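You operate a simulated robot arm through the tools that you are given. There is no shell and no other tool. Be economical: measure what you need, move in short steps, check, and stop when the job is done.

Carry out the task below with a simulated robot arm. There is one attempt and no reset: what you move stays moved.

TASK
Put the rail wiper on the doser bench away on the service bench. Then take the mixing beaker and put it on top of the blue masterbatch sack. Then put the white masterbatch jar on top of the long red label pack. Then put the green masterbatch jar on top of the long blue label pack. Then turn the lance air dial to 3. Then put one of the filter cartridges from the top of the blue service trolley on the blue-edged layer pad. Then switch the head selector three off. Then take the polishing felt and leave it on the shelf under the label bench. Then take the long master and leave it on top of the orange slip pad. Then put the purple slip pad on the yellow drip tray. Then press the vacuum port one collar two times. Then fetch the orange loader filter and stand it on the sleeve end of the packing bench. Keep to this order. Set down upright: rail wiper, mixing beaker, white masterbatch jar, green masterbatch jar, polishing felt, orange loader filter.

The check looks at the end state, three seconds after you hand in, the way a careful person would. Anything else that was tipped, shoved, dropped, spilled or broken makes it a failure.

THE ROBOT
A 7-joint arm with a two-finger parallel gripper on a trunk, on a base that drives. Base frame: it is fixed to the floor where the robot stands at the start and does not move with it; the origin is under the middle of the robot, x ahead of it, y to its left, z up; the surface under the hand at the start is at about z = 800. Units: mm, degrees, N and s.
With the tool pointing down near the work surface it reaches from about 300 to 720 mm from the robot's upright axis, wherever it stands. Its first joint turns from -166.0 to 166.0 degrees. Places, roughly: blue masterbatch sack [500, 750, 500]; blue-edged layer pad (58x38x1 cm) [-5500, -1200, 600]; filter cartridge (3x3x8 cm) [-1500, -2000, 900]; head selector three [-1600, -3100, 1100]; lance air dial [500, -1700, 600]; long blue label pack [-1500, 500, 1000]; long master [-3000, -1500, 1000]; long red label pack [-1500, 500, 1000]; mixing beaker [500, -250, 250]; orange loader filter (9x9x19 cm) [-1600, -800, 1000]; orange slip pad [-3000, -1250, 1000]; polishing felt (5x4x5 cm) [-3200, -1300, 900]; purple slip pad [-3000, -2750, 1250]; rail wiper (6x4x6 cm) [600, -200, 800]; service bench [-2600, -8500, 900]; shelf under the label bench (136x24 cm) [-1600, -860, 420]; sleeve end of the packing bench [-4600, -1800, 800]; vacuum port one collar [-1500, -3100, 700]; yellow drip tray (30x22x11 cm) [-2900, -2500, 1200]. Payload 3.43 kg.
The tool frame sits at the grasp point between the pads (the TCP): z along the fingers, y along the line on which they close. The tips reach 34 mm beyond it. Largest opening 128 mm; finger width 24, thickness 12; the body of the gripper, 48 by 130 mm, starts 96 mm behind the TCP.
Orientation is that of the tool frame in the base frame, as a unit quaternion [w, x, y, z]. With the fingers straight down and closing along the base's y, the tool's x points along the base's -x, its y along +y and its z along -z.

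THE INTERFACE
- The arm moves only by the tool arm_command. Its argument "commands" is text: rows parted by semicolons, each of 6 numbers parted by spaces: the shift along the tool's x, y, z in mm, then the turn, a rotation vector about the tool's x, y, z in degrees. In form: x y z wx wy wz; .... A call has 1 to 8 rows; each row shifts and turns the commanded pose from where the row before left it, along the tool's axes as they then stand. "gripper" is the closure in counts, from 0 (fully open) to 255 (shut), set as the call begins (left out, the last holds). Rows are played at 5 a second. More than 50 mm and 8.6 degrees between two rows, or a gripper value outside its range, and nothing of the call is played. Where a pose cannot be reached the arm comes as near as it can. A force on the tool above 40 N (or 10 N above the force at the start of the call, whichever is more), or a blocked arm, ends the call early, and 0.2 s more pass. The fingers move at their own pace (about 108 mm/s each) and stop on an object; they squeeze with about 37 N. The grip force told is the motor's: it shows also when the fingers shut on nothing. Time passes only in rows, and 0.2 s behind the last, so rows that do not move let the fingers close. It gives the time, the measured TCP pose, the force on the tool (base axes), the opening and the grip force at its end, in the units of the frame above (readings bear some noise), with the torque about the TCP (base axes, N m) and any sound that the robot's microphone picked up.
- Cameras (640 x 400 px; columns grow to the right, rows downward): "scene" is now at [-16.7, 153, 1420.7]; the picture's right is [0.16, -0.99, 0.00], its down [-0.78, -0.12, -0.61] and it looks along [0.61, 0.10, -0.79] (base axes); focal length 251 px, centre (320, 200). "wrist" rides on the gripper at [76, -11, -160] in the tool frame; the picture's right is [0.15, 0.99, 0.00], its down [-0.88, 0.13, -0.46] and it looks along [-0.45, 0.07, 0.89] (tool axes); focal length 234 px, centre (320, 200).
- grab_frame(camera): a new picture of that camera. The clock stands still meanwhile.
- slide_trunk(by): slides the trunk up (or, below 0, down) by that many mm; the arm and the scene camera ride with it, the base frame stays. It gives what a move gives, with no picture.
- roll_base(legs): drives the robot by 1 to 6 legs, each [ahead, left, turn to the left] in mm, mm and degrees, along the robot's own axes; the way and the turn of a leg run together, so that a leg with both is an arc; at most 1500 mm and 180 degrees a leg. The arm and the cameras ride along, it lands a little off, and it stops where it bumps. It gives what a move gives.
- pan_tilt(pan, tilt): turns the head with the scene camera to pan (to the left, within 86 degrees either way) and tilt (down, from -29 to 69), counted from straight ahead of the robot. It gives what a move gives.
- probe_pixels(camera, pixels): for up to 12 pixels [column, row] of the newest picture of that camera ("zoom" is the newest enlarged one), the place [x, y, z] in the base frame of the surface seen there, good to about 3 mm. The clock stands still meanwhile.
- inspect(camera, box): a new picture of the part [left, top, right, bottom] of that camera's present view, enlarged. The clock stands still meanwhile.
- job_done(): hands the job in; it is judged then, once.

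Go step by step. Measure first, check grasps and placings, and put right what went wrong. The budget is 357 turns and 280 pictures, counting those below and the enlarged ones. Unless the task says otherwise, let go and move clear before handing in, and close with one line.

The tools are called after "Emit:" as name(argument=value, ...) on one line, values as JSON. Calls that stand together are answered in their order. arm_command: Moves the arm, as the interface text tells. Its arguments: {"type":"object","properties":{"commands":{"type":"string"},"gripper":{"type":"number"}},"required":["commands"]} The other tools are called the same way: slide_trunk (by) slides the trunk up or down; roll_base (legs) drives the base; pan_tilt (pan, tilt) turns the head that bears the scene camera; grab_frame (camera) takes a picture; probe_pixels (camera, pixels) gives the place of the surface under pixels of a picture; inspect (camera, box) takes an enlarged picture of a part of a camera's view; job_done () hands the job in.

At the start:

```text
t: 0.0
position: [413.0, 21.6, 1033.7]
tcp_rot: [-0.001, -0.001, 1.0, 0.0]
force: [0.0, -1.6, -0.5]
ft_torque: [0.01, -0.01, 0.01]
gripper_width: 127.9
finger_force: 0.1
trunk travel left (down, up): [-150.0, 174.0]
robot x, y, heading: [0.9, 0.1, 0.0]
head pan, tilt: [9.1, 52.2]
```

scene: 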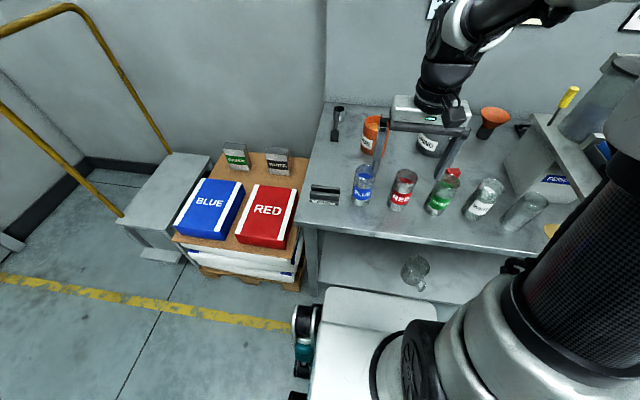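
wrist: 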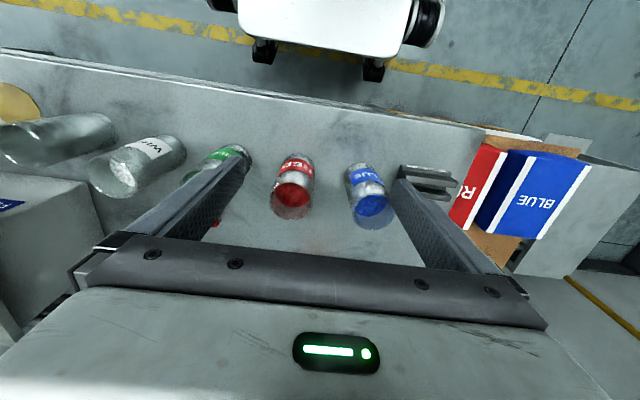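

The first picture shows the doser bench with jars, beaker under it and sacks to the left. I'll look toward the right end of the bench for the rail wiper.

Emit:
pan_tilt(pan=-20, tilt=45)

Emit:
grab_frame(camera="scene")

```text
t: 0.9
position: [412.3, 21.1, 1033.6]
tcp_rot: [0.0, 0.0, 1.0, 0.0]
force: [0.3, 0.1, -0.2]
ft_torque: [-0.03, -0.03, 0.0]
gripper_width: 127.9
finger_force: 0.0
trunk travel left (down, up): [-150.0, 174.0]
robot x, y, heading: [0.7, -2.1, -0.2]
head pan, tilt: [-20.0, 45.0]
```

```text
277 pictures are left
```

scene: 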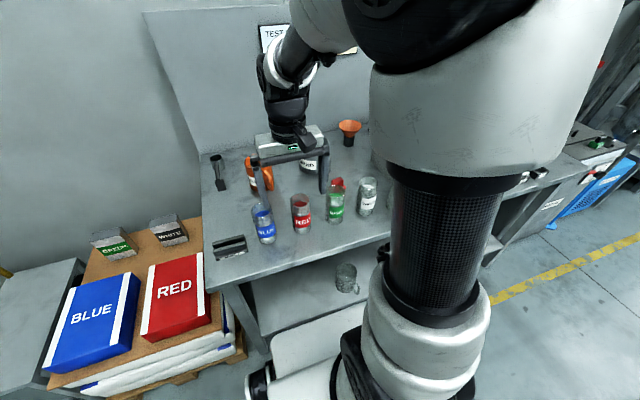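

The arm hides the right part of the bench. I'll go back to the first view and zoom there.

Emit:
pan_tilt(pan=5, tilt=40)

Emit:
inspect(camera="scene", box=[300, 80, 640, 300])

Emit:
grab_frame(camera="wrist")

```text
t: 1.8
position: [413.3, 21.5, 1034.1]
tcp_rot: [0.0, 0.0, 1.0, 0.0]
force: [-0.2, -0.3, 0.3]
ft_torque: [0.01, 0.0, 0.0]
gripper_width: 128.0
finger_force: 0.0
trunk travel left (down, up): [-150.0, 174.0]
robot x, y, heading: [-1.0, 0.8, 0.0]
head pan, tilt: [5.0, 40.0]
```

```text
1.82 times, centred on (470, 190) of scene
```

zoom: 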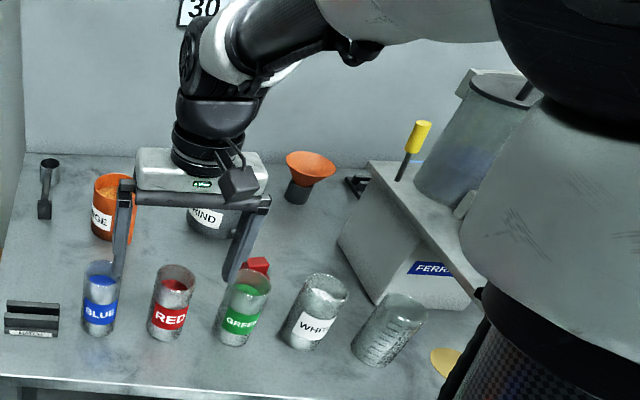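

```text
275 pictures are left
```

wrist: 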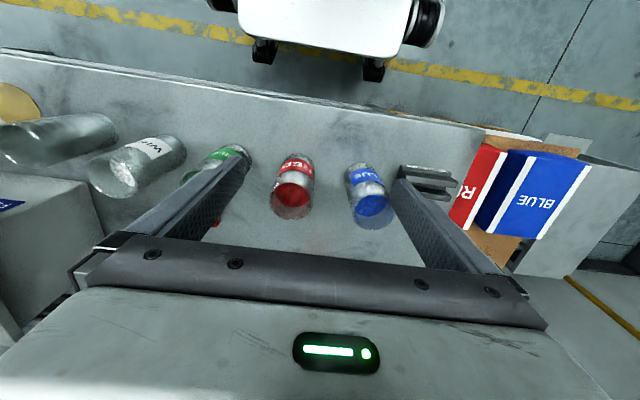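

Candidates: red block behind green jar (zoom 257,265), dark thing (355,185), dark slotted thing (32,318). I'll probe them.

Emit:
probe_pixels(camera="zoom", pixels=[[257, 263], [355, 185], [32, 310], [46, 180], [245, 290], [318, 285], [395, 335], [445, 360], [310, 165], [415, 150], [30, 332], [100, 275]])

Emit:
inspect(camera="scene", box=[400, 150, 520, 225])

Emit:
inspect(camera="scene", box=[290, 210, 410, 285])

```text
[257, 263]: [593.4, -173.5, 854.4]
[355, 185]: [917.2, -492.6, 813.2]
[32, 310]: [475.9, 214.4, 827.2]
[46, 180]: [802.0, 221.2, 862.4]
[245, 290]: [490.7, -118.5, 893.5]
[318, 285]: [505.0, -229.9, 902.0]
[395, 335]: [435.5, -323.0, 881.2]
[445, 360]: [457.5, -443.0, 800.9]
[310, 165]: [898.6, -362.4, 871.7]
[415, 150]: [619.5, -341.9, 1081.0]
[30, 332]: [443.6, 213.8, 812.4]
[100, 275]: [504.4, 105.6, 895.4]
```

```text
5.33 times, centred on (460, 188) of scene
```

zoom: 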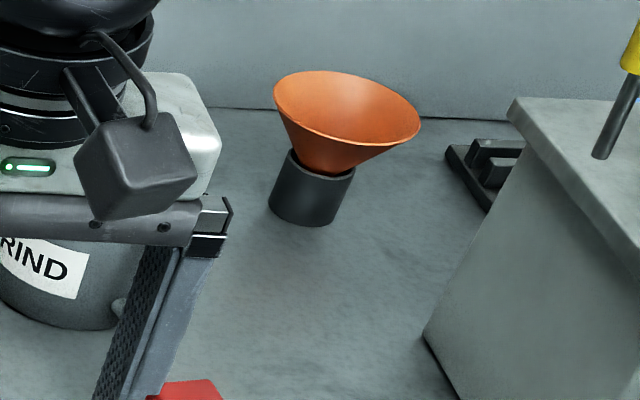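

```text
5.33 times, centred on (350, 248) of scene
```

zoom: 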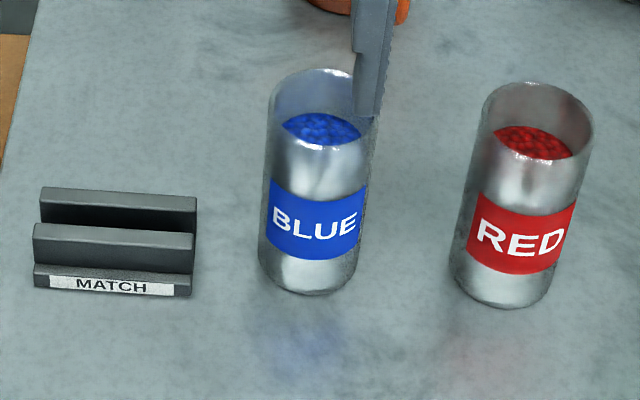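

The red block at about [593,-173,854] (zoom 257,263) is the rail wiper. I'll move the hand above it.

Emit:
arm_command(commands="0 -48 0 0 0 0; 0 -48 0 0 0 0; -30 -38 0 0 0 0; -30 -38 0 0 0 0; -30 -20 0 0 0 0; -30 0 0 0 0 0; 0 0 0 0 0 0")

Emit:
grab_frame(camera="wrist")

Emit:
grab_frame(camera="scene")

```text
t: 3.4
position: [531.2, -170.6, 1034.4]
tcp_rot: [0.0, 0.0, 1.0, 0.0]
force: [-0.7, 0.2, -0.4]
ft_torque: [-0.01, 0.04, -0.01]
gripper_width: 127.8
finger_force: 0.0
trunk travel left (down, up): [-150.0, 174.0]
robot x, y, heading: [1.8, -2.3, -0.2]
head pan, tilt: [5.0, 40.0]
```

```text
272 pictures are left
```

wrist: 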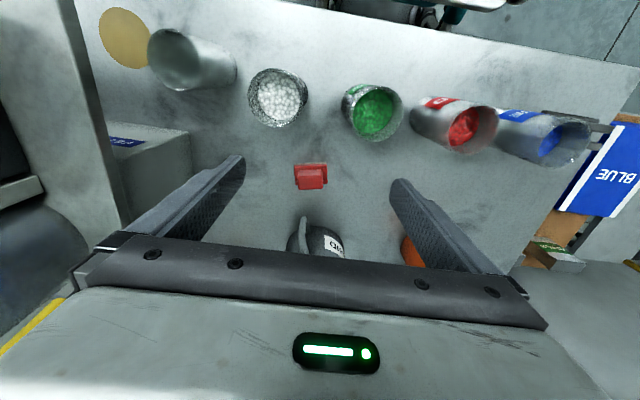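

```text
271 pictures are left
```

scene: 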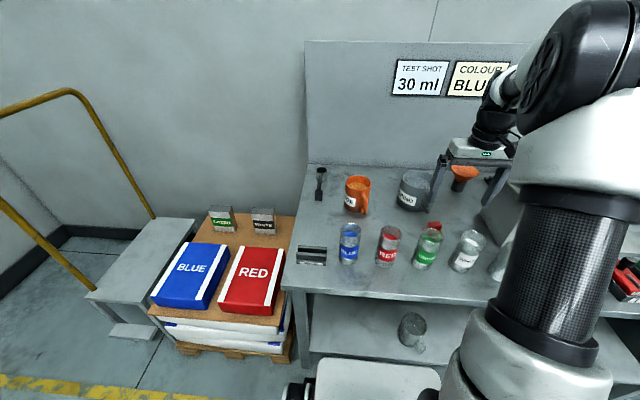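

The wiper shows at wrist pixel (310,176), clear of jars. I'll zoom in and probe it.

Emit:
inspect(camera="wrist", box=[270, 140, 350, 210])

Emit:
probe_pixels(camera="wrist", pixels=[[300, 173], [320, 173], [310, 184], [297, 165], [326, 164], [325, 188], [298, 188], [315, 240], [240, 180], [400, 200]])

```text
5.71 times, centred on (310, 175) of wrist
```

zoom: 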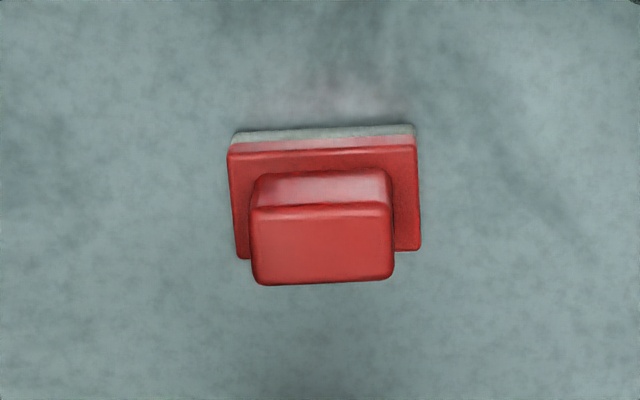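

```text
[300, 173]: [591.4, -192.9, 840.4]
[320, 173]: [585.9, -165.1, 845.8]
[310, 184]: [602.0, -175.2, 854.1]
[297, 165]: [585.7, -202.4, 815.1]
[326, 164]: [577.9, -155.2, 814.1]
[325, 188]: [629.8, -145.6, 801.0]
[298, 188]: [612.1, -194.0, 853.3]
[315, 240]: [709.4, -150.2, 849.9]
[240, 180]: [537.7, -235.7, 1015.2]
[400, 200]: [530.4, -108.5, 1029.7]
```

Handle spans y about -194..-155 around x=601, top 854. I'll descend around the handle with tips just above the base plate.

Emit:
arm_command(commands="-35 -3 0 0 0 0; -35 -2 0 0 0 0; 0 0 45 0 0 0; 0 0 45 0 0 0; 0 0 0 0 0 0")

Emit:
inspect(camera="wrist", box=[160, 100, 480, 300])

```text
t: 4.6
position: [601.1, -175.6, 943.8]
tcp_rot: [0.0, 0.0, 1.0, 0.0]
force: [-0.2, 0.4, -0.4]
ft_torque: [-0.01, 0.02, -0.04]
gripper_width: 128.4
finger_force: 0.1
trunk travel left (down, up): [-150.0, 174.0]
robot x, y, heading: [0.9, 0.8, 0.2]
head pan, tilt: [5.0, 40.0]
```

```text
2.00 times, centred on (320, 200) of wrist
```

zoom: 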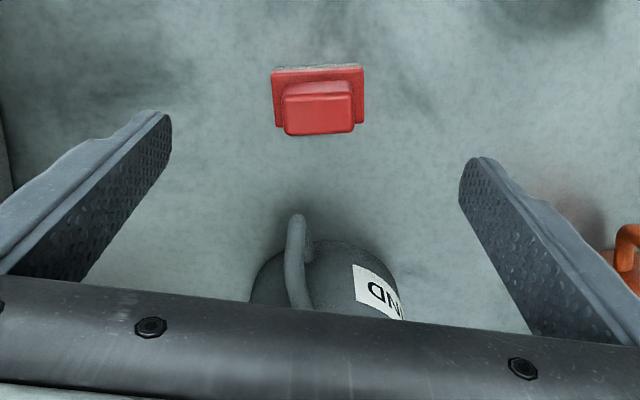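

The view is clear; the handle will fall between the pads. Going down to z≈859 and closing.

Emit:
arm_command(commands="0 0 45 0 0 0; 0 0 38 0 0 0; 0 0 0 0 0 0")

Emit:
arm_command(commands="0 0 0 0 0 0; 0 0 0 0 0 0; 0 0 0 0 0 0; 0 0 0 0 0 0", gripper=255)

Emit:
arm_command(commands="0 0 -40 0 0 0; 0 0 -45 0 0 0; 0 0 -45 0 0 0; 0 0 -45 0 0 0; 0 0 0 0 0 0")

Emit:
grab_frame(camera="wrist")

```text
t: 5.4
position: [602.0, -175.7, 859.6]
tcp_rot: [0.0, 0.0, 1.0, 0.001]
force: [-1.5, 0.5, 0.0]
ft_torque: [-0.01, -0.01, 0.01]
gripper_width: 127.8
finger_force: 0.0
trunk travel left (down, up): [-150.0, 174.0]
robot x, y, heading: [-2.9, -1.7, -0.1]
head pan, tilt: [5.0, 40.0]
```

```text
t: 6.4
position: [600.9, -176.3, 859.7]
tcp_rot: [0.0, 0.0, 1.0, -0.001]
force: [0.7, 0.2, -0.2]
ft_torque: [0.06, 0.01, 0.01]
gripper_width: 42.4
finger_force: 37.8
trunk travel left (down, up): [-150.0, 174.0]
robot x, y, heading: [-1.6, -0.7, 0.1]
head pan, tilt: [5.0, 40.0]
```

```text
t: 7.6
position: [603.0, -176.6, 1034.6]
tcp_rot: [0.0, 0.0, 1.0, 0.001]
force: [-0.3, 0.0, -0.1]
ft_torque: [0.03, -0.02, -0.03]
gripper_width: 0.0
finger_force: 32.9
trunk travel left (down, up): [-150.0, 174.0]
robot x, y, heading: [0.0, 0.1, 0.0]
head pan, tilt: [5.0, 40.0]
```

```text
268 pictures are left
```

wrist: 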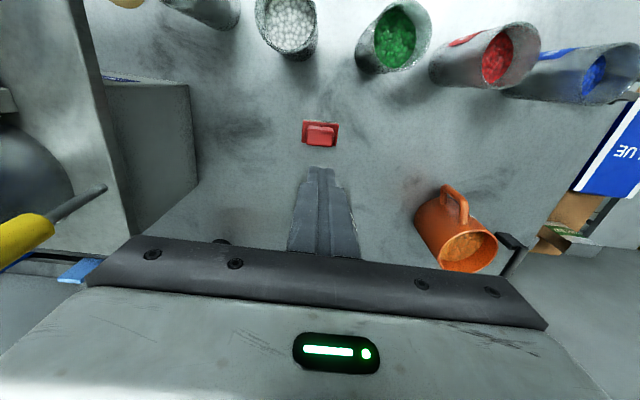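

The wiper slipped out and stands still on the bench at (320,133). The REGRIND cup, however, isn't where I expect it in the wrist view; checking the scene.

Emit:
grab_frame(camera="scene")

Emit:
inspect(camera="scene", box=[320, 140, 520, 280])

Emit:
probe_pixels(camera="wrist", pixels=[[320, 133], [310, 125], [332, 133], [304, 145], [337, 145], [325, 145], [308, 142], [334, 141], [305, 123], [338, 122]])

Emit:
inspect(camera="wrist", box=[280, 100, 360, 160])

```text
267 pictures are left
```

scene: 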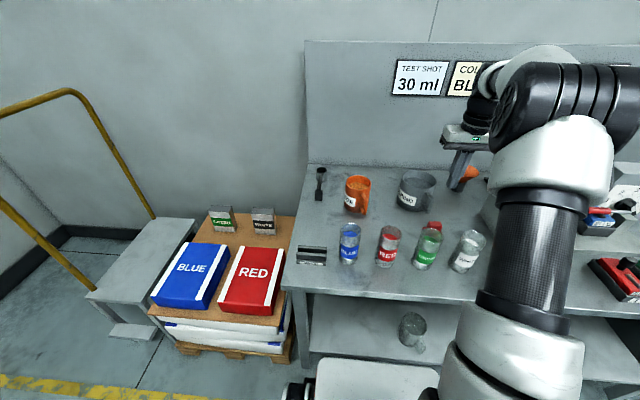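

```text
2.86 times, centred on (420, 210) of scene
```

zoom: 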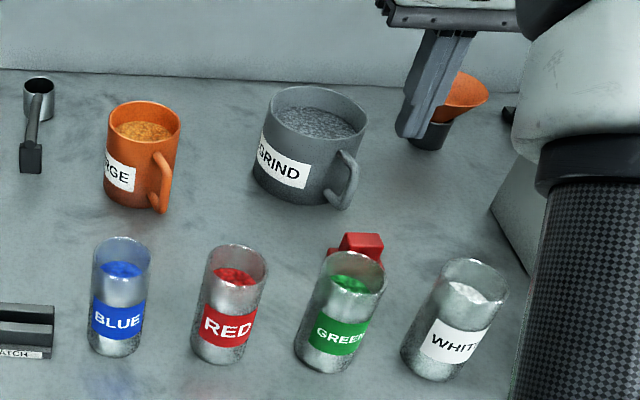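

```text
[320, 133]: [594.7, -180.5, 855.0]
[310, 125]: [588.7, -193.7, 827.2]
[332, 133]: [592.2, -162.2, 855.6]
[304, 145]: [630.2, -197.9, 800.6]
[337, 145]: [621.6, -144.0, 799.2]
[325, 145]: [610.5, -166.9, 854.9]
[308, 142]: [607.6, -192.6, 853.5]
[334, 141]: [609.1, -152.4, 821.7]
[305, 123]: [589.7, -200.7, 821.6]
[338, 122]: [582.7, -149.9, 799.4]
```

```text
6.67 times, centred on (320, 130) of wrist
```

zoom: 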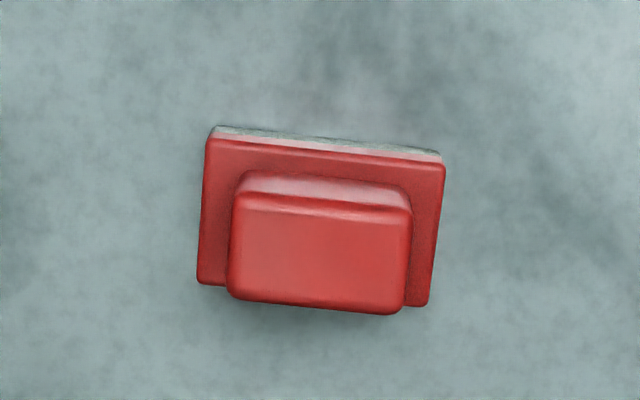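

The cup is untouched; the wiper stands upright and is now aligned with the fingers. I'll retry a bit deeper and lift slowly, watching the width.

Emit:
arm_command(commands="0 0 0 0 0 0; 0 0 0 0 0 0; 0 0 0 0 0 0", gripper=0)

Emit:
arm_command(commands="1 0 45 0 0 0; 0 0 45 0 0 0; 0 0 45 0 0 0; 0 0 35 0 0 0; 0 0 5 0 0 0; 0 0 3 0 0 0; 0 0 0 0 0 0")

Emit:
arm_command(commands="0 0 0 0 0 0; 0 0 0 0 0 0; 0 0 0 0 0 0; 0 0 0 0 0 0; 0 0 0 0 0 0", gripper=255)

Emit:
arm_command(commands="0 0 -2 0 0 0; 0 0 -4 0 0 0; 0 0 -6 0 0 0; 0 0 -8 0 0 0")

Emit:
inspect(camera="wrist", box=[220, 80, 420, 260])

```text
t: 8.4
position: [603.4, -176.7, 1034.6]
tcp_rot: [0.0, 0.0, 1.0, -0.001]
force: [0.9, 0.3, 0.0]
ft_torque: [-0.03, 0.03, 0.01]
gripper_width: 128.1
finger_force: 0.1
trunk travel left (down, up): [-150.0, 174.0]
robot x, y, heading: [4.9, -3.7, 0.2]
head pan, tilt: [5.0, 40.0]
```

```text
t: 10.0
position: [601.6, -175.3, 857.3]
tcp_rot: [0.0, 0.0, 1.0, 0.001]
force: [-0.3, 0.6, 0.2]
ft_torque: [0.01, -0.01, 0.0]
gripper_width: 127.7
finger_force: 0.0
trunk travel left (down, up): [-150.0, 174.0]
robot x, y, heading: [-0.2, 1.0, 0.1]
head pan, tilt: [5.0, 40.0]
```

```text
t: 11.2
position: [602.6, -174.7, 857.4]
tcp_rot: [0.0, 0.0, 1.0, 0.0]
force: [1.1, 0.3, 0.9]
ft_torque: [-0.05, -0.01, 0.04]
gripper_width: 39.2
finger_force: 36.8
trunk travel left (down, up): [-150.0, 174.0]
robot x, y, heading: [-0.3, 0.2, -0.0]
head pan, tilt: [5.0, 40.0]
```

```text
t: 12.2
position: [602.5, -175.8, 878.5]
tcp_rot: [-0.001, 0.0, 1.0, 0.0]
force: [-0.6, 0.2, -1.2]
ft_torque: [-0.01, -0.04, -0.01]
gripper_width: 39.5
finger_force: 37.0
trunk travel left (down, up): [-150.0, 174.0]
robot x, y, heading: [-5.0, -2.5, 0.1]
head pan, tilt: [5.0, 40.0]
```

```text
2.22 times, centred on (320, 170) of wrist
```

zoom: 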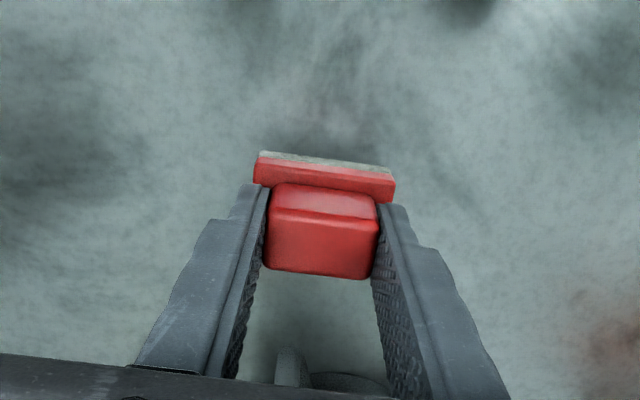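

The wiper is held (width 39.5). Lifting slowly and retracting to the start pose.

Emit:
arm_command(commands="0 0 -20 0 0 0; 0 0 -25 0 0 0; 0 0 -30 0 0 0; 0 0 -30 0 0 0; 0 0 -30 0 0 0; 0 0 -20 0 0 0; 0 0 -10 0 0 0")

Emit:
arm_command(commands="20 20 0 0 0 0; 30 30 0 0 0 0; 30 30 0 0 0 0; 30 30 0 0 0 0; 30 30 0 0 0 0; 30 30 0 0 0 0; 20 20 0 0 0 0; 0 0 0 0 0 0")

Emit:
pan_tilt(pan=-86, tilt=20)

Emit:
grab_frame(camera="scene")

Emit:
pan_tilt(pan=86, tilt=20)

Emit:
grab_frame(camera="scene")

```text
t: 13.8
position: [600.6, -174.0, 1040.6]
tcp_rot: [0.0, 0.001, 1.0, 0.0]
force: [-0.5, -0.3, -1.0]
ft_torque: [0.0, -0.02, 0.03]
gripper_width: 38.8
finger_force: 37.1
trunk travel left (down, up): [-150.0, 174.0]
robot x, y, heading: [-2.7, 3.2, -0.2]
head pan, tilt: [5.0, 40.0]
```

```text
t: 15.6
position: [409.0, 14.5, 1041.0]
tcp_rot: [0.0, 0.0, 1.0, 0.001]
force: [0.1, 0.2, -0.5]
ft_torque: [0.01, -0.01, 0.01]
gripper_width: 39.1
finger_force: 37.1
trunk travel left (down, up): [-150.0, 174.0]
robot x, y, heading: [2.5, 1.0, 0.1]
head pan, tilt: [5.0, 40.0]
```

```text
t: 17.3
position: [411.6, 14.7, 1039.4]
tcp_rot: [0.001, 0.0, 1.0, 0.0]
force: [0.8, 0.6, -0.6]
ft_torque: [-0.03, 0.0, -0.01]
gripper_width: 39.0
finger_force: 37.0
trunk travel left (down, up): [-150.0, 174.0]
robot x, y, heading: [0.8, -0.7, -0.0]
head pan, tilt: [-85.9, 20.0]
```

```text
263 pictures are left
```

scene: 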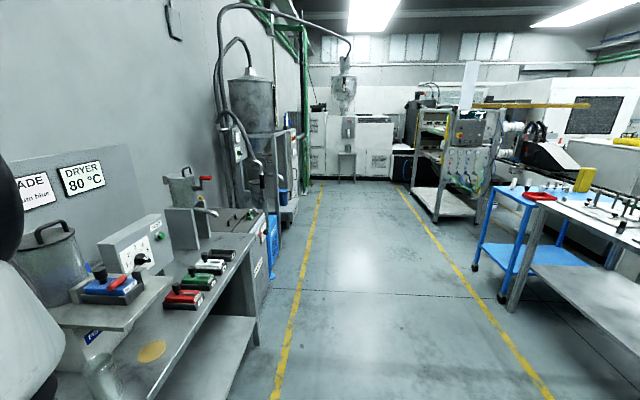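

```text
t: 19.9
position: [410.9, 13.9, 1040.6]
tcp_rot: [-0.001, -0.001, 1.0, 0.0]
force: [-0.9, 0.3, -0.8]
ft_torque: [0.01, 0.01, 0.03]
gripper_width: 38.9
finger_force: 37.3
trunk travel left (down, up): [-150.0, 174.0]
robot x, y, heading: [-0.4, 1.5, 0.2]
head pan, tilt: [85.9, 20.0]
```

```text
262 pictures are left
```

scene: 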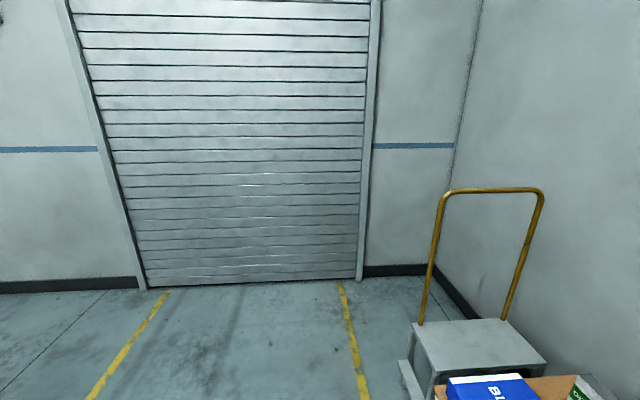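

The aisle leads toward -y between two yellow lines. I'll back off into it, turn right and look down it.

Emit:
roll_base(legs=[[-500, 0, 0], [0, 0, -90]])

Emit:
pan_tilt(pan=0, tilt=15)

Emit:
grab_frame(camera="scene")

```text
t: 26.6
position: [-459.2, -410.9, 1040.8]
tcp_rot: [0.0, 0.692, 0.722, 0.0]
force: [-0.4, -0.4, -0.5]
ft_torque: [-0.03, 0.01, 0.0]
gripper_width: 38.8
finger_force: 36.9
trunk travel left (down, up): [-150.0, 174.0]
robot x, y, heading: [-490.3, 1.5, -87.8]
head pan, tilt: [85.9, 20.0]
```

```text
t: 28.2
position: [-459.8, -412.0, 1039.7]
tcp_rot: [0.0, 0.693, 0.721, 0.0]
force: [-0.1, -0.6, -1.5]
ft_torque: [0.04, -0.01, 0.01]
gripper_width: 38.8
finger_force: 36.7
trunk travel left (down, up): [-150.0, 174.0]
robot x, y, heading: [-492.2, -1.1, -87.6]
head pan, tilt: [0.0, 15.0]
```

```text
261 pictures are left
```

scene: 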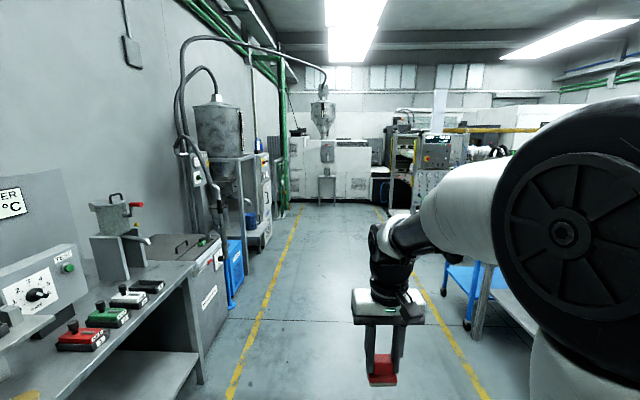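

Emit:
probe_pixels(camera="scene", pixels=[[300, 215], [254, 300], [447, 290], [380, 215], [330, 205], [200, 380], [232, 290], [262, 225], [465, 325], [405, 205], [328, 180], [450, 135]])

Emit:
inspect(camera="scene", box=[260, 80, 520, 240])

```text
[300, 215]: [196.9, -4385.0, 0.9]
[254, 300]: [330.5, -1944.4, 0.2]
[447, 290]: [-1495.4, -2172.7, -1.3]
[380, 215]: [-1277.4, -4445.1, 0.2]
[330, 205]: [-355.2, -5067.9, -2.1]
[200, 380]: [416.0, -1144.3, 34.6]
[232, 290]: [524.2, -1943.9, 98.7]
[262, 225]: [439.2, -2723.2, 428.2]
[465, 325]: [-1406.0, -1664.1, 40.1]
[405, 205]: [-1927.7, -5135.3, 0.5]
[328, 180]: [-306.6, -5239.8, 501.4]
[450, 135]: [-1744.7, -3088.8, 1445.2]
```

```text
2.46 times, centred on (390, 160) of scene
```

zoom: 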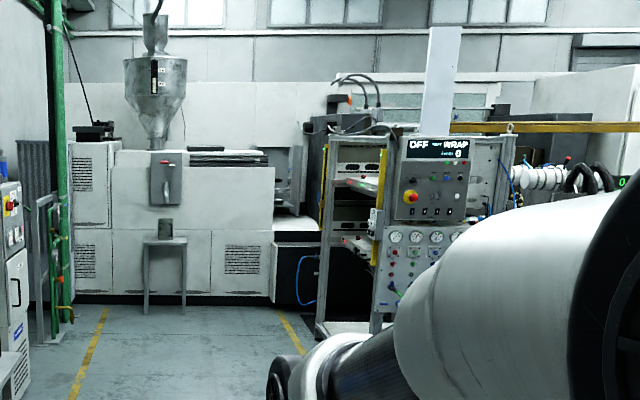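

The aisle is free (x -1400..300) to about y=-5100. I'll drive down to y≈-4100 and look right for the passage to the service bench.

Emit:
roll_base(legs=[[1400, 0, -2], [1400, 0, 0], [1300, 0, 0]])

Emit:
pan_tilt(pan=-80, tilt=10)

Emit:
grab_frame(camera="scene")

Emit:
pan_tilt(pan=-30, tilt=10)

Emit:
grab_frame(camera="scene")

```text
t: 47.9
position: [-450.2, -4494.3, 1040.3]
tcp_rot: [0.0, 0.71, 0.704, 0.0]
force: [-0.7, 0.6, -0.6]
ft_torque: [-0.01, -0.02, -0.02]
gripper_width: 39.1
finger_force: 37.0
trunk travel left (down, up): [-150.0, 174.0]
robot x, y, heading: [-457.9, -4082.1, -90.4]
head pan, tilt: [0.0, 15.0]
```

```text
t: 49.4
position: [-451.0, -4495.1, 1040.5]
tcp_rot: [0.0, 0.71, 0.705, 0.0]
force: [1.0, 0.0, -1.5]
ft_torque: [-0.03, -0.01, 0.01]
gripper_width: 39.2
finger_force: 36.5
trunk travel left (down, up): [-150.0, 174.0]
robot x, y, heading: [-464.2, -4083.2, -90.2]
head pan, tilt: [-80.0, 10.0]
```

```text
259 pictures are left
```

scene: 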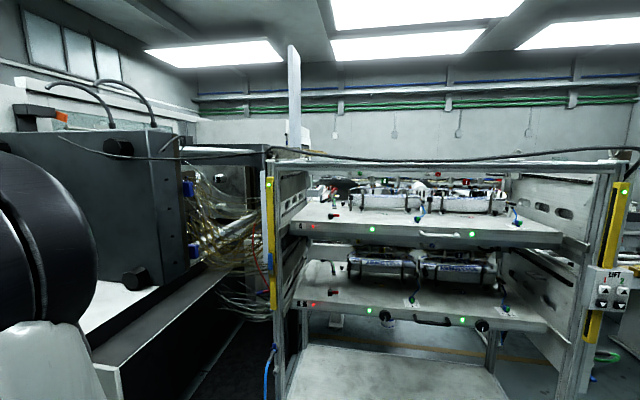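

```text
t: 50.6
position: [-450.9, -4494.8, 1039.5]
tcp_rot: [-0.001, 0.71, 0.705, 0.001]
force: [0.9, 0.0, -1.6]
ft_torque: [0.0, -0.06, -0.03]
gripper_width: 39.1
finger_force: 37.1
trunk travel left (down, up): [-150.0, 174.0]
robot x, y, heading: [-458.7, -4081.0, -90.3]
head pan, tilt: [-30.0, 10.0]
```

```text
258 pictures are left
```

scene: 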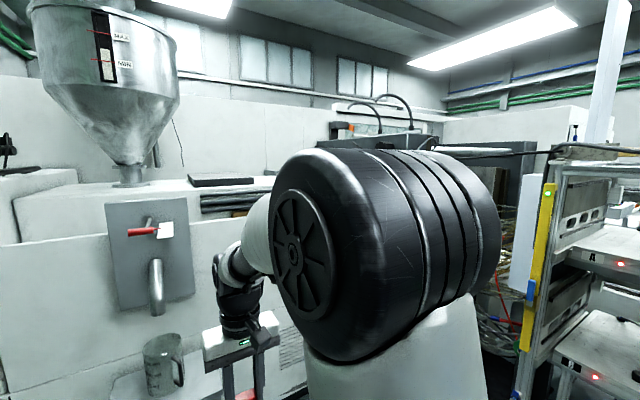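

No way through on the right here. Looking left and ahead.

Emit:
pan_tilt(pan=30, tilt=10)

Emit:
grab_frame(camera="scene")

```text
t: 51.9
position: [-450.5, -4494.6, 1039.7]
tcp_rot: [0.0, 0.709, 0.705, -0.001]
force: [0.2, 0.4, -2.1]
ft_torque: [0.01, -0.01, 0.04]
gripper_width: 39.2
finger_force: 36.4
trunk travel left (down, up): [-150.0, 174.0]
robot x, y, heading: [-462.7, -4087.6, -90.4]
head pan, tilt: [30.0, 10.0]
```

```text
257 pictures are left
```

scene: 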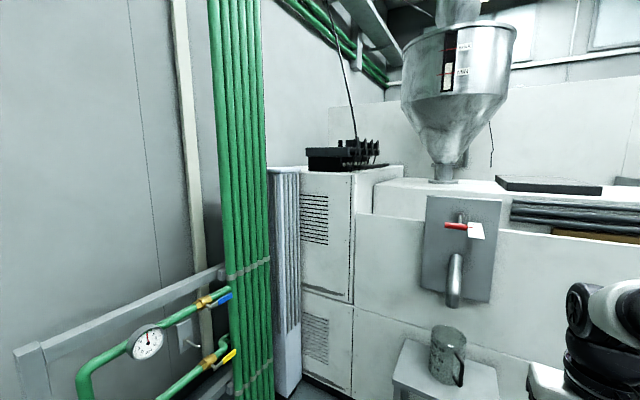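

Closed there too. I'll back up to y≈-2600 and look west between trolley and panel.

Emit:
roll_base(legs=[[-1450, 0, 0]])

Emit:
pan_tilt(pan=-86, tilt=18)

Emit:
grab_frame(camera="scene")

```text
t: 59.1
position: [-438.4, -3031.1, 1039.9]
tcp_rot: [-0.001, 0.713, 0.701, 0.0]
force: [-1.6, -0.2, -0.8]
ft_torque: [0.01, -0.01, -0.03]
gripper_width: 38.9
finger_force: 36.3
trunk travel left (down, up): [-150.0, 174.0]
robot x, y, heading: [-447.4, -2617.0, -91.0]
head pan, tilt: [30.0, 10.0]
```

```text
t: 61.1
position: [-437.1, -3031.9, 1040.1]
tcp_rot: [0.0, 0.713, 0.701, 0.0]
force: [0.0, -0.2, -0.6]
ft_torque: [-0.02, -0.02, -0.03]
gripper_width: 39.0
finger_force: 37.4
trunk travel left (down, up): [-150.0, 174.0]
robot x, y, heading: [-444.7, -2622.9, -90.9]
head pan, tilt: [-85.9, 18.0]
```

```text
256 pictures are left
```

scene: 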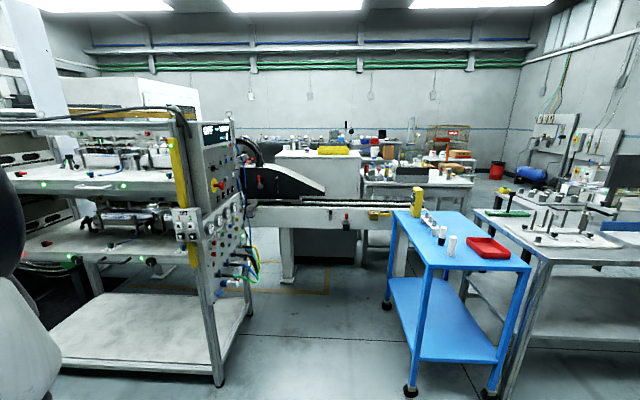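

This shows the panel, conveyor, trolley and label bench. Probing for a map.

Emit:
probe_pixels(camera="scene", pixels=[[290, 270], [380, 262], [320, 290], [330, 209], [420, 208], [228, 380], [415, 215], [527, 255], [545, 300], [490, 165], [535, 195], [350, 180]])

Emit:
inspect(camera="scene", box=[230, 110, 450, 250])

Emit:
inspect(camera="scene", box=[420, 120, 640, 260])

```text
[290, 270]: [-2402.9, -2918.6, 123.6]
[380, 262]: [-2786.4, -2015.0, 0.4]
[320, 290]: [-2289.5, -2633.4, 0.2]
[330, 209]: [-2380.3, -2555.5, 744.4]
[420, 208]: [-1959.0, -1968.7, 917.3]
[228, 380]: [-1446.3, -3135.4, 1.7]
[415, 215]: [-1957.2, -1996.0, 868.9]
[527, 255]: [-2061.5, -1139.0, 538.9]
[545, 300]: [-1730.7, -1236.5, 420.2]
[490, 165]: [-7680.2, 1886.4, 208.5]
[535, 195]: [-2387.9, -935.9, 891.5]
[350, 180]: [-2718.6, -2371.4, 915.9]
```

```text
2.86 times, centred on (340, 180) of scene
```

zoom: 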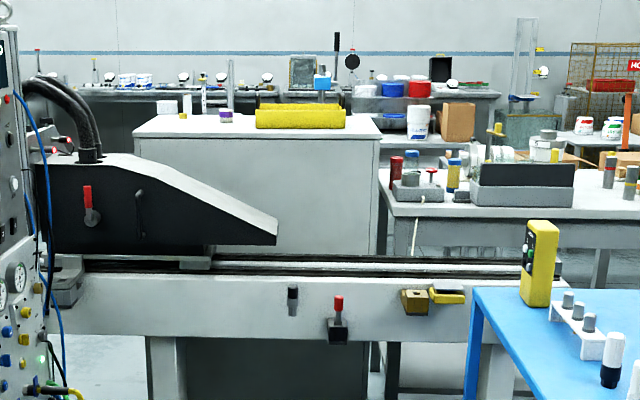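

```text
2.86 times, centred on (530, 190) of scene
```

zoom: 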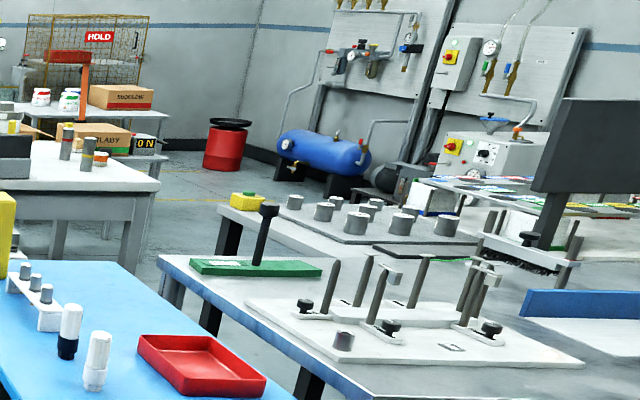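

West is blocked here by conveyor, trolley and benches. I'll back up to y≈-300 and look west/northwest.

Emit:
roll_base(legs=[[-1400, 0, 0], [-1000, 0, 0]])

Emit:
grab_frame(camera="scene")

```text
t: 72.8
position: [-362.3, -637.9, 1040.8]
tcp_rot: [0.0, 0.725, 0.689, 0.0]
force: [-0.2, 0.1, -0.6]
ft_torque: [-0.01, 0.01, 0.02]
gripper_width: 38.8
finger_force: 37.1
trunk travel left (down, up): [-150.0, 174.0]
robot x, y, heading: [-357.2, -225.4, -92.9]
head pan, tilt: [-85.9, 18.0]
```

```text
253 pictures are left
```

scene: 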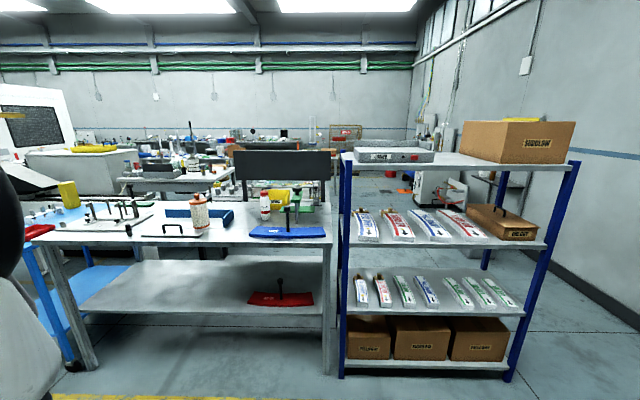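

The label rack stands at y≈0..900, with an open passage between it and the wall to its right. Probing floor there.

Emit:
probe_pixels(camera="scene", pixels=[[505, 375], [560, 350], [600, 280], [500, 270], [630, 330], [390, 195], [408, 190], [437, 200], [575, 165], [540, 260], [340, 375], [400, 210]])

Emit:
inspect(camera="scene", box=[330, 130, 610, 310])

```text
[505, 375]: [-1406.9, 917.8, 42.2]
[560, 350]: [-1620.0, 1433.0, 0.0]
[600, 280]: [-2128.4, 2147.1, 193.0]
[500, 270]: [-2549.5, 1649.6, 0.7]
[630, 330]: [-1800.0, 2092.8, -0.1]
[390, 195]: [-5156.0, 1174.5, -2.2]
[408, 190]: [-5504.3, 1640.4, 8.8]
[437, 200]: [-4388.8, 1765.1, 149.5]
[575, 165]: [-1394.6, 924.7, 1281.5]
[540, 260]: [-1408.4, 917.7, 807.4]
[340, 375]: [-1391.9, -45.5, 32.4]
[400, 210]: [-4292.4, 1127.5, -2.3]
```

```text
2.22 times, centred on (470, 220) of scene
```

zoom: 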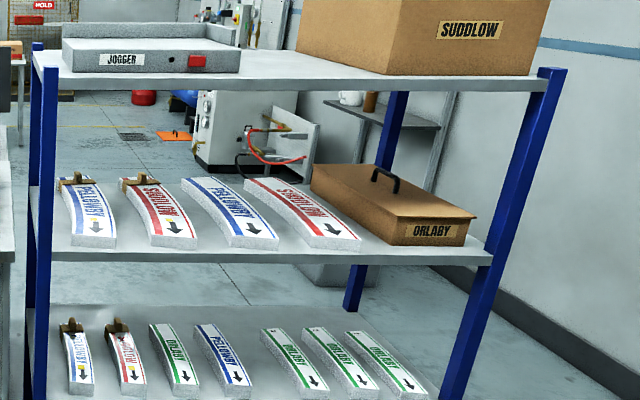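

Free corridor at y≈1430 north of the rack. Turning west, moving sideways north, then driving west.

Emit:
roll_base(legs=[[0, 0, -87], [0, -900, 0], [0, -750, 0]])

Emit:
pan_tilt(pan=5, tilt=15)

Emit:
grab_frame(camera="scene")

```text
t: 93.0
position: [-719.9, 1427.9, 1039.8]
tcp_rot: [0.001, 1.0, -0.019, 0.0]
force: [-0.1, -0.1, -0.8]
ft_torque: [0.0, 0.0, -0.01]
gripper_width: 39.1
finger_force: 36.6
trunk travel left (down, up): [-150.0, 174.0]
robot x, y, heading: [-308.1, 1425.1, 177.8]
head pan, tilt: [-85.9, 18.0]
```

```text
t: 94.6
position: [-721.3, 1427.9, 1039.9]
tcp_rot: [0.0, 1.0, -0.018, 0.0]
force: [-0.6, -0.3, -1.1]
ft_torque: [-0.03, 0.04, 0.03]
gripper_width: 39.0
finger_force: 37.1
trunk travel left (down, up): [-150.0, 174.0]
robot x, y, heading: [-309.1, 1424.5, 177.8]
head pan, tilt: [5.0, 15.0]
```

```text
251 pictures are left
```

scene: 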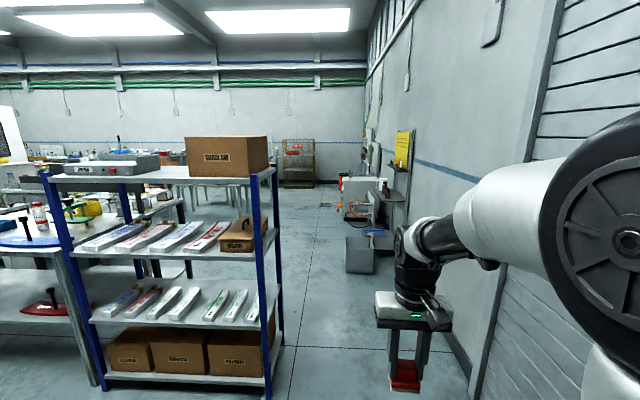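

Emit:
inspect(camera="scene", box=[150, 90, 430, 290])

Emit:
probe_pixels(camera="scene", pixels=[[348, 270], [372, 270], [360, 238], [378, 225], [300, 186], [288, 300], [320, 300], [340, 215], [280, 230], [385, 205], [345, 205], [330, 195]])

```text
2.00 times, centred on (290, 190) of scene
```

zoom: 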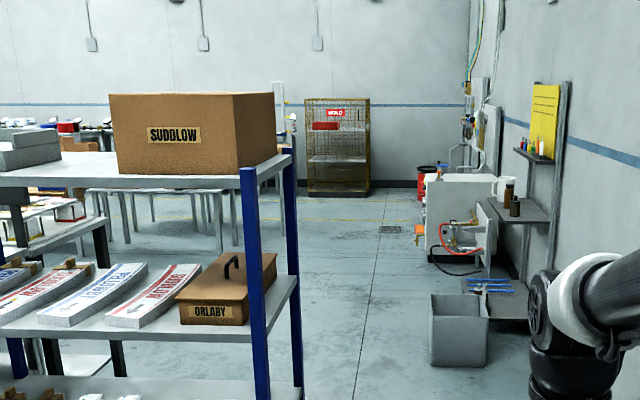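

```text
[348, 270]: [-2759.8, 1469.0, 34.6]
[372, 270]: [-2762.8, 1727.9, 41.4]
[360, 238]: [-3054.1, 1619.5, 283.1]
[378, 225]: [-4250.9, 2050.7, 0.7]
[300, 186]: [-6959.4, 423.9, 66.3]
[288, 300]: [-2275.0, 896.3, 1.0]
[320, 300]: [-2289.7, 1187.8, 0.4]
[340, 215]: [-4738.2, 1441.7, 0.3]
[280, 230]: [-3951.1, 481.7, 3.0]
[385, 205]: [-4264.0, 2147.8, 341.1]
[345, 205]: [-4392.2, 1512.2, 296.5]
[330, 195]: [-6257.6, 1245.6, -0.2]
```

Bin at (-2760,1470) leaves room at y≈900. Driving past the rack, then west.

Emit:
roll_base(legs=[[1450, 60, 2], [800, 400, 0], [1300, 0, 0], [700, 0, 0]])

Emit:
pan_tilt(pan=75, tilt=15)

Emit:
grab_frame(camera="scene")

Emit:
pan_tilt(pan=25, tilt=15)

Emit:
grab_frame(camera="scene")

```text
t: 115.7
position: [-4962.8, 918.5, 1040.9]
tcp_rot: [0.0, 1.0, 0.022, -0.001]
force: [0.7, 0.6, -0.2]
ft_torque: [-0.01, 0.0, 0.0]
gripper_width: 39.1
finger_force: 36.7
trunk travel left (down, up): [-150.0, 174.0]
robot x, y, heading: [-4551.7, 950.4, -177.2]
head pan, tilt: [5.0, 15.0]
```

```text
t: 117.1
position: [-4962.6, 919.5, 1039.2]
tcp_rot: [0.0, 1.0, 0.022, 0.0]
force: [-0.5, -0.3, -0.3]
ft_torque: [-0.01, 0.0, 0.02]
gripper_width: 39.0
finger_force: 36.8
trunk travel left (down, up): [-150.0, 174.0]
robot x, y, heading: [-4551.8, 952.4, -177.5]
head pan, tilt: [75.0, 15.0]
```

```text
249 pictures are left
```

scene: 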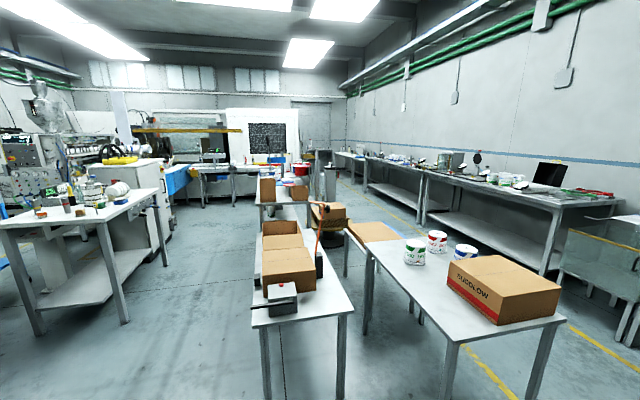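

```text
t: 118.3
position: [-4962.8, 919.2, 1040.1]
tcp_rot: [0.0, 1.0, 0.022, 0.0]
force: [0.4, 0.1, -0.6]
ft_torque: [0.01, -0.04, 0.02]
gripper_width: 39.2
finger_force: 37.0
trunk travel left (down, up): [-150.0, 174.0]
robot x, y, heading: [-4556.1, 946.9, -177.8]
head pan, tilt: [25.0, 15.0]
```

```text
248 pictures are left
```

scene: 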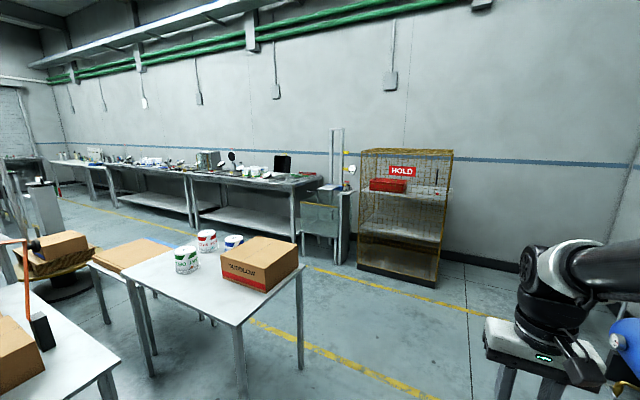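

Two routes south: aisle left of the narrow bench, or the west walkway. Probing from the pan 75 view.

Emit:
pan_tilt(pan=80, tilt=12)

Emit:
grab_frame(camera="scene")

Emit:
inspect(camera="scene", box=[160, 90, 480, 290])

```text
t: 119.5
position: [-4962.5, 919.4, 1041.1]
tcp_rot: [0.0, 1.0, 0.022, 0.001]
force: [-0.1, -0.1, -1.2]
ft_torque: [-0.03, 0.03, -0.01]
gripper_width: 39.1
finger_force: 37.1
trunk travel left (down, up): [-150.0, 174.0]
robot x, y, heading: [-4552.1, 949.1, -177.4]
head pan, tilt: [80.0, 12.0]
```

```text
247 pictures are left
```

scene: 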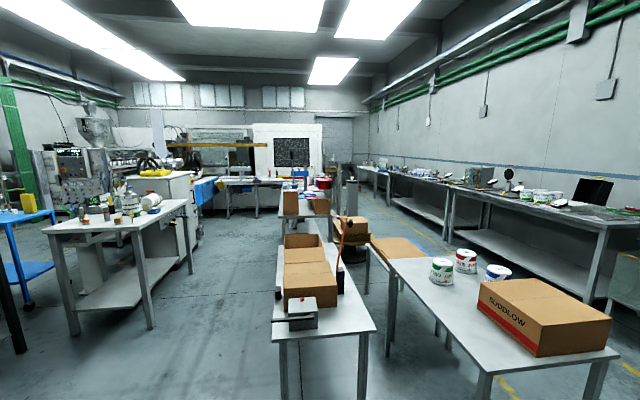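

```text
2.00 times, centred on (320, 190) of scene
```

zoom: 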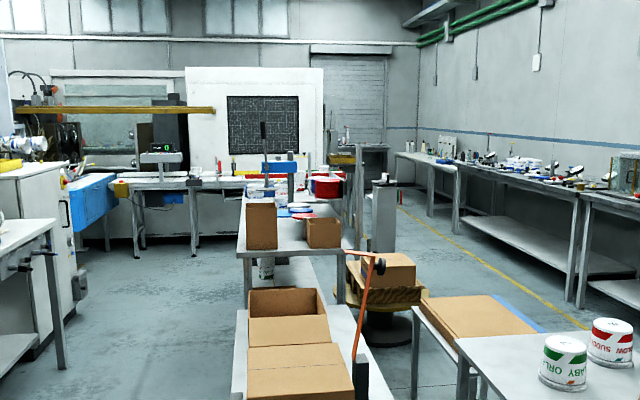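

Emit:
probe_pixels(camera="scene", pixels=[[150, 320], [200, 250], [240, 215], [275, 330], [330, 320], [260, 240], [440, 245], [395, 210], [370, 165], [385, 340], [600, 300], [188, 245]])

Emit:
probe_pixels(camera="zoom", pixels=[[370, 152], [355, 157], [440, 160], [400, 205], [455, 240], [575, 290], [245, 230], [350, 235], [170, 255], [395, 320], [310, 200], [350, 175]])

```text
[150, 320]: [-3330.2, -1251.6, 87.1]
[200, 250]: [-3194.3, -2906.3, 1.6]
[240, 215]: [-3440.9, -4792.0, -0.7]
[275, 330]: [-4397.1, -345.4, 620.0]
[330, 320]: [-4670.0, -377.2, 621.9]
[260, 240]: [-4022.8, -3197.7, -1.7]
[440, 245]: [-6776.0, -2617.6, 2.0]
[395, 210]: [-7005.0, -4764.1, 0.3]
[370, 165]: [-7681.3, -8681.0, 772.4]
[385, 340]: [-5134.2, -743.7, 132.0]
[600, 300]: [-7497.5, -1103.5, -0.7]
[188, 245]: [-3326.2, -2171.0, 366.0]
```

```text
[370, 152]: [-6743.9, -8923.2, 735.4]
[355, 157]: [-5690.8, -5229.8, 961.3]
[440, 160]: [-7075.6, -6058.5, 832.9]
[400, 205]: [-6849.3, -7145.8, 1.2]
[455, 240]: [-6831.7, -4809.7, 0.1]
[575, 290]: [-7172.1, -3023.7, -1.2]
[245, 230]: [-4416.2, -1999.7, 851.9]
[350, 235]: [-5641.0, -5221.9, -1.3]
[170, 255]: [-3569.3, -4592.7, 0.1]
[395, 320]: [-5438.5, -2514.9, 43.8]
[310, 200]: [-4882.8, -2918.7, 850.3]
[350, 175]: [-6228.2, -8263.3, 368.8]
```

I'll use the west walkway. Checking extents of the SUDDLOW bench and the jog past the HOLD cage.

Emit:
probe_pixels(camera="scene", pixels=[[617, 352], [595, 385], [485, 372], [455, 262], [388, 262], [560, 310]])

Emit:
pan_tilt(pan=35, tilt=18)

Emit:
grab_frame(camera="scene")

Emit:
probe_pixels(camera="scene", pixels=[[430, 250], [488, 275], [400, 250], [350, 260], [390, 330], [340, 300], [200, 210], [130, 210]])

```text
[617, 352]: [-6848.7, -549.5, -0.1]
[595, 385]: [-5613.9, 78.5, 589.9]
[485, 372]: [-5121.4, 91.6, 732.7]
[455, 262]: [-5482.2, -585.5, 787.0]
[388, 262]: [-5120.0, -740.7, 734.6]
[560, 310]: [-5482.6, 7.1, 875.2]
```

```text
t: 120.6
position: [-4961.2, 919.4, 1041.4]
tcp_rot: [0.0, 1.0, 0.021, 0.0]
force: [-0.4, 0.5, -1.0]
ft_torque: [-0.01, -0.04, -0.03]
gripper_width: 38.9
finger_force: 37.5
trunk travel left (down, up): [-150.0, 174.0]
robot x, y, heading: [-4554.3, 949.2, -177.1]
head pan, tilt: [35.0, 18.0]
```

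```text
245 pictures are left
```

scene: 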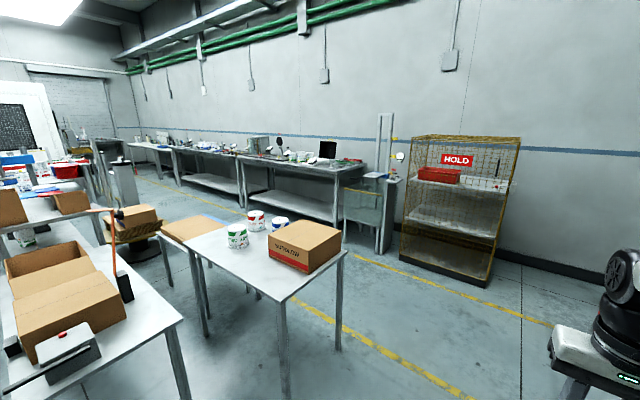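

```text
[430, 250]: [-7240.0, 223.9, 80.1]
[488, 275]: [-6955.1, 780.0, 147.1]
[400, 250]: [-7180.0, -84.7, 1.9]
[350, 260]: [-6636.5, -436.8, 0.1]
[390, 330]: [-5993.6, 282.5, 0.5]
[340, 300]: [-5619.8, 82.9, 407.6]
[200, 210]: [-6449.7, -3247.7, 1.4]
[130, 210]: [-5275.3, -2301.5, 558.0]
```

Walkway centre x≈-6300. Driving west, turning south, and going down.

Emit:
roll_base(legs=[[1300, 0, 0], [430, 0, 0], [0, 0, 87], [1500, 0, 0], [1500, 0, 0], [1500, 0, 0]])

Emit:
pan_tilt(pan=10, tilt=12)

Emit:
grab_frame(camera="scene")

```text
t: 154.4
position: [-6234.3, -4088.2, 1040.9]
tcp_rot: [0.0, 0.707, 0.707, 0.001]
force: [-0.1, -1.2, -0.2]
ft_torque: [-0.01, 0.02, -0.01]
gripper_width: 39.0
finger_force: 37.4
trunk travel left (down, up): [-150.0, 174.0]
robot x, y, heading: [-6249.8, -3680.6, -89.7]
head pan, tilt: [35.0, 18.0]
```

```text
t: 155.3
position: [-6234.5, -4089.5, 1040.7]
tcp_rot: [0.0, 0.706, 0.708, 0.0]
force: [0.1, 1.1, -1.5]
ft_torque: [-0.03, -0.01, -0.01]
gripper_width: 39.0
finger_force: 37.1
trunk travel left (down, up): [-150.0, 174.0]
robot x, y, heading: [-6245.8, -3678.7, -89.9]
head pan, tilt: [10.0, 12.0]
```

```text
244 pictures are left
```

scene: 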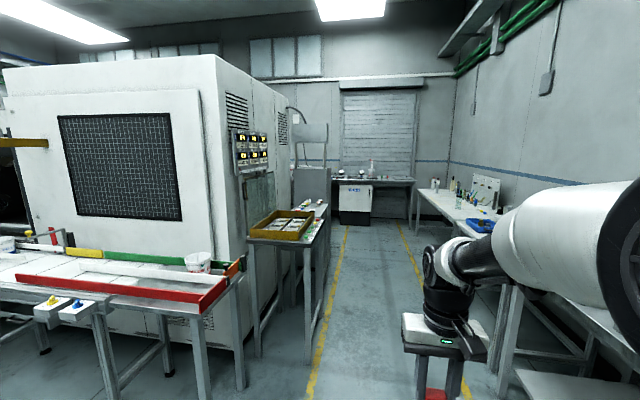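

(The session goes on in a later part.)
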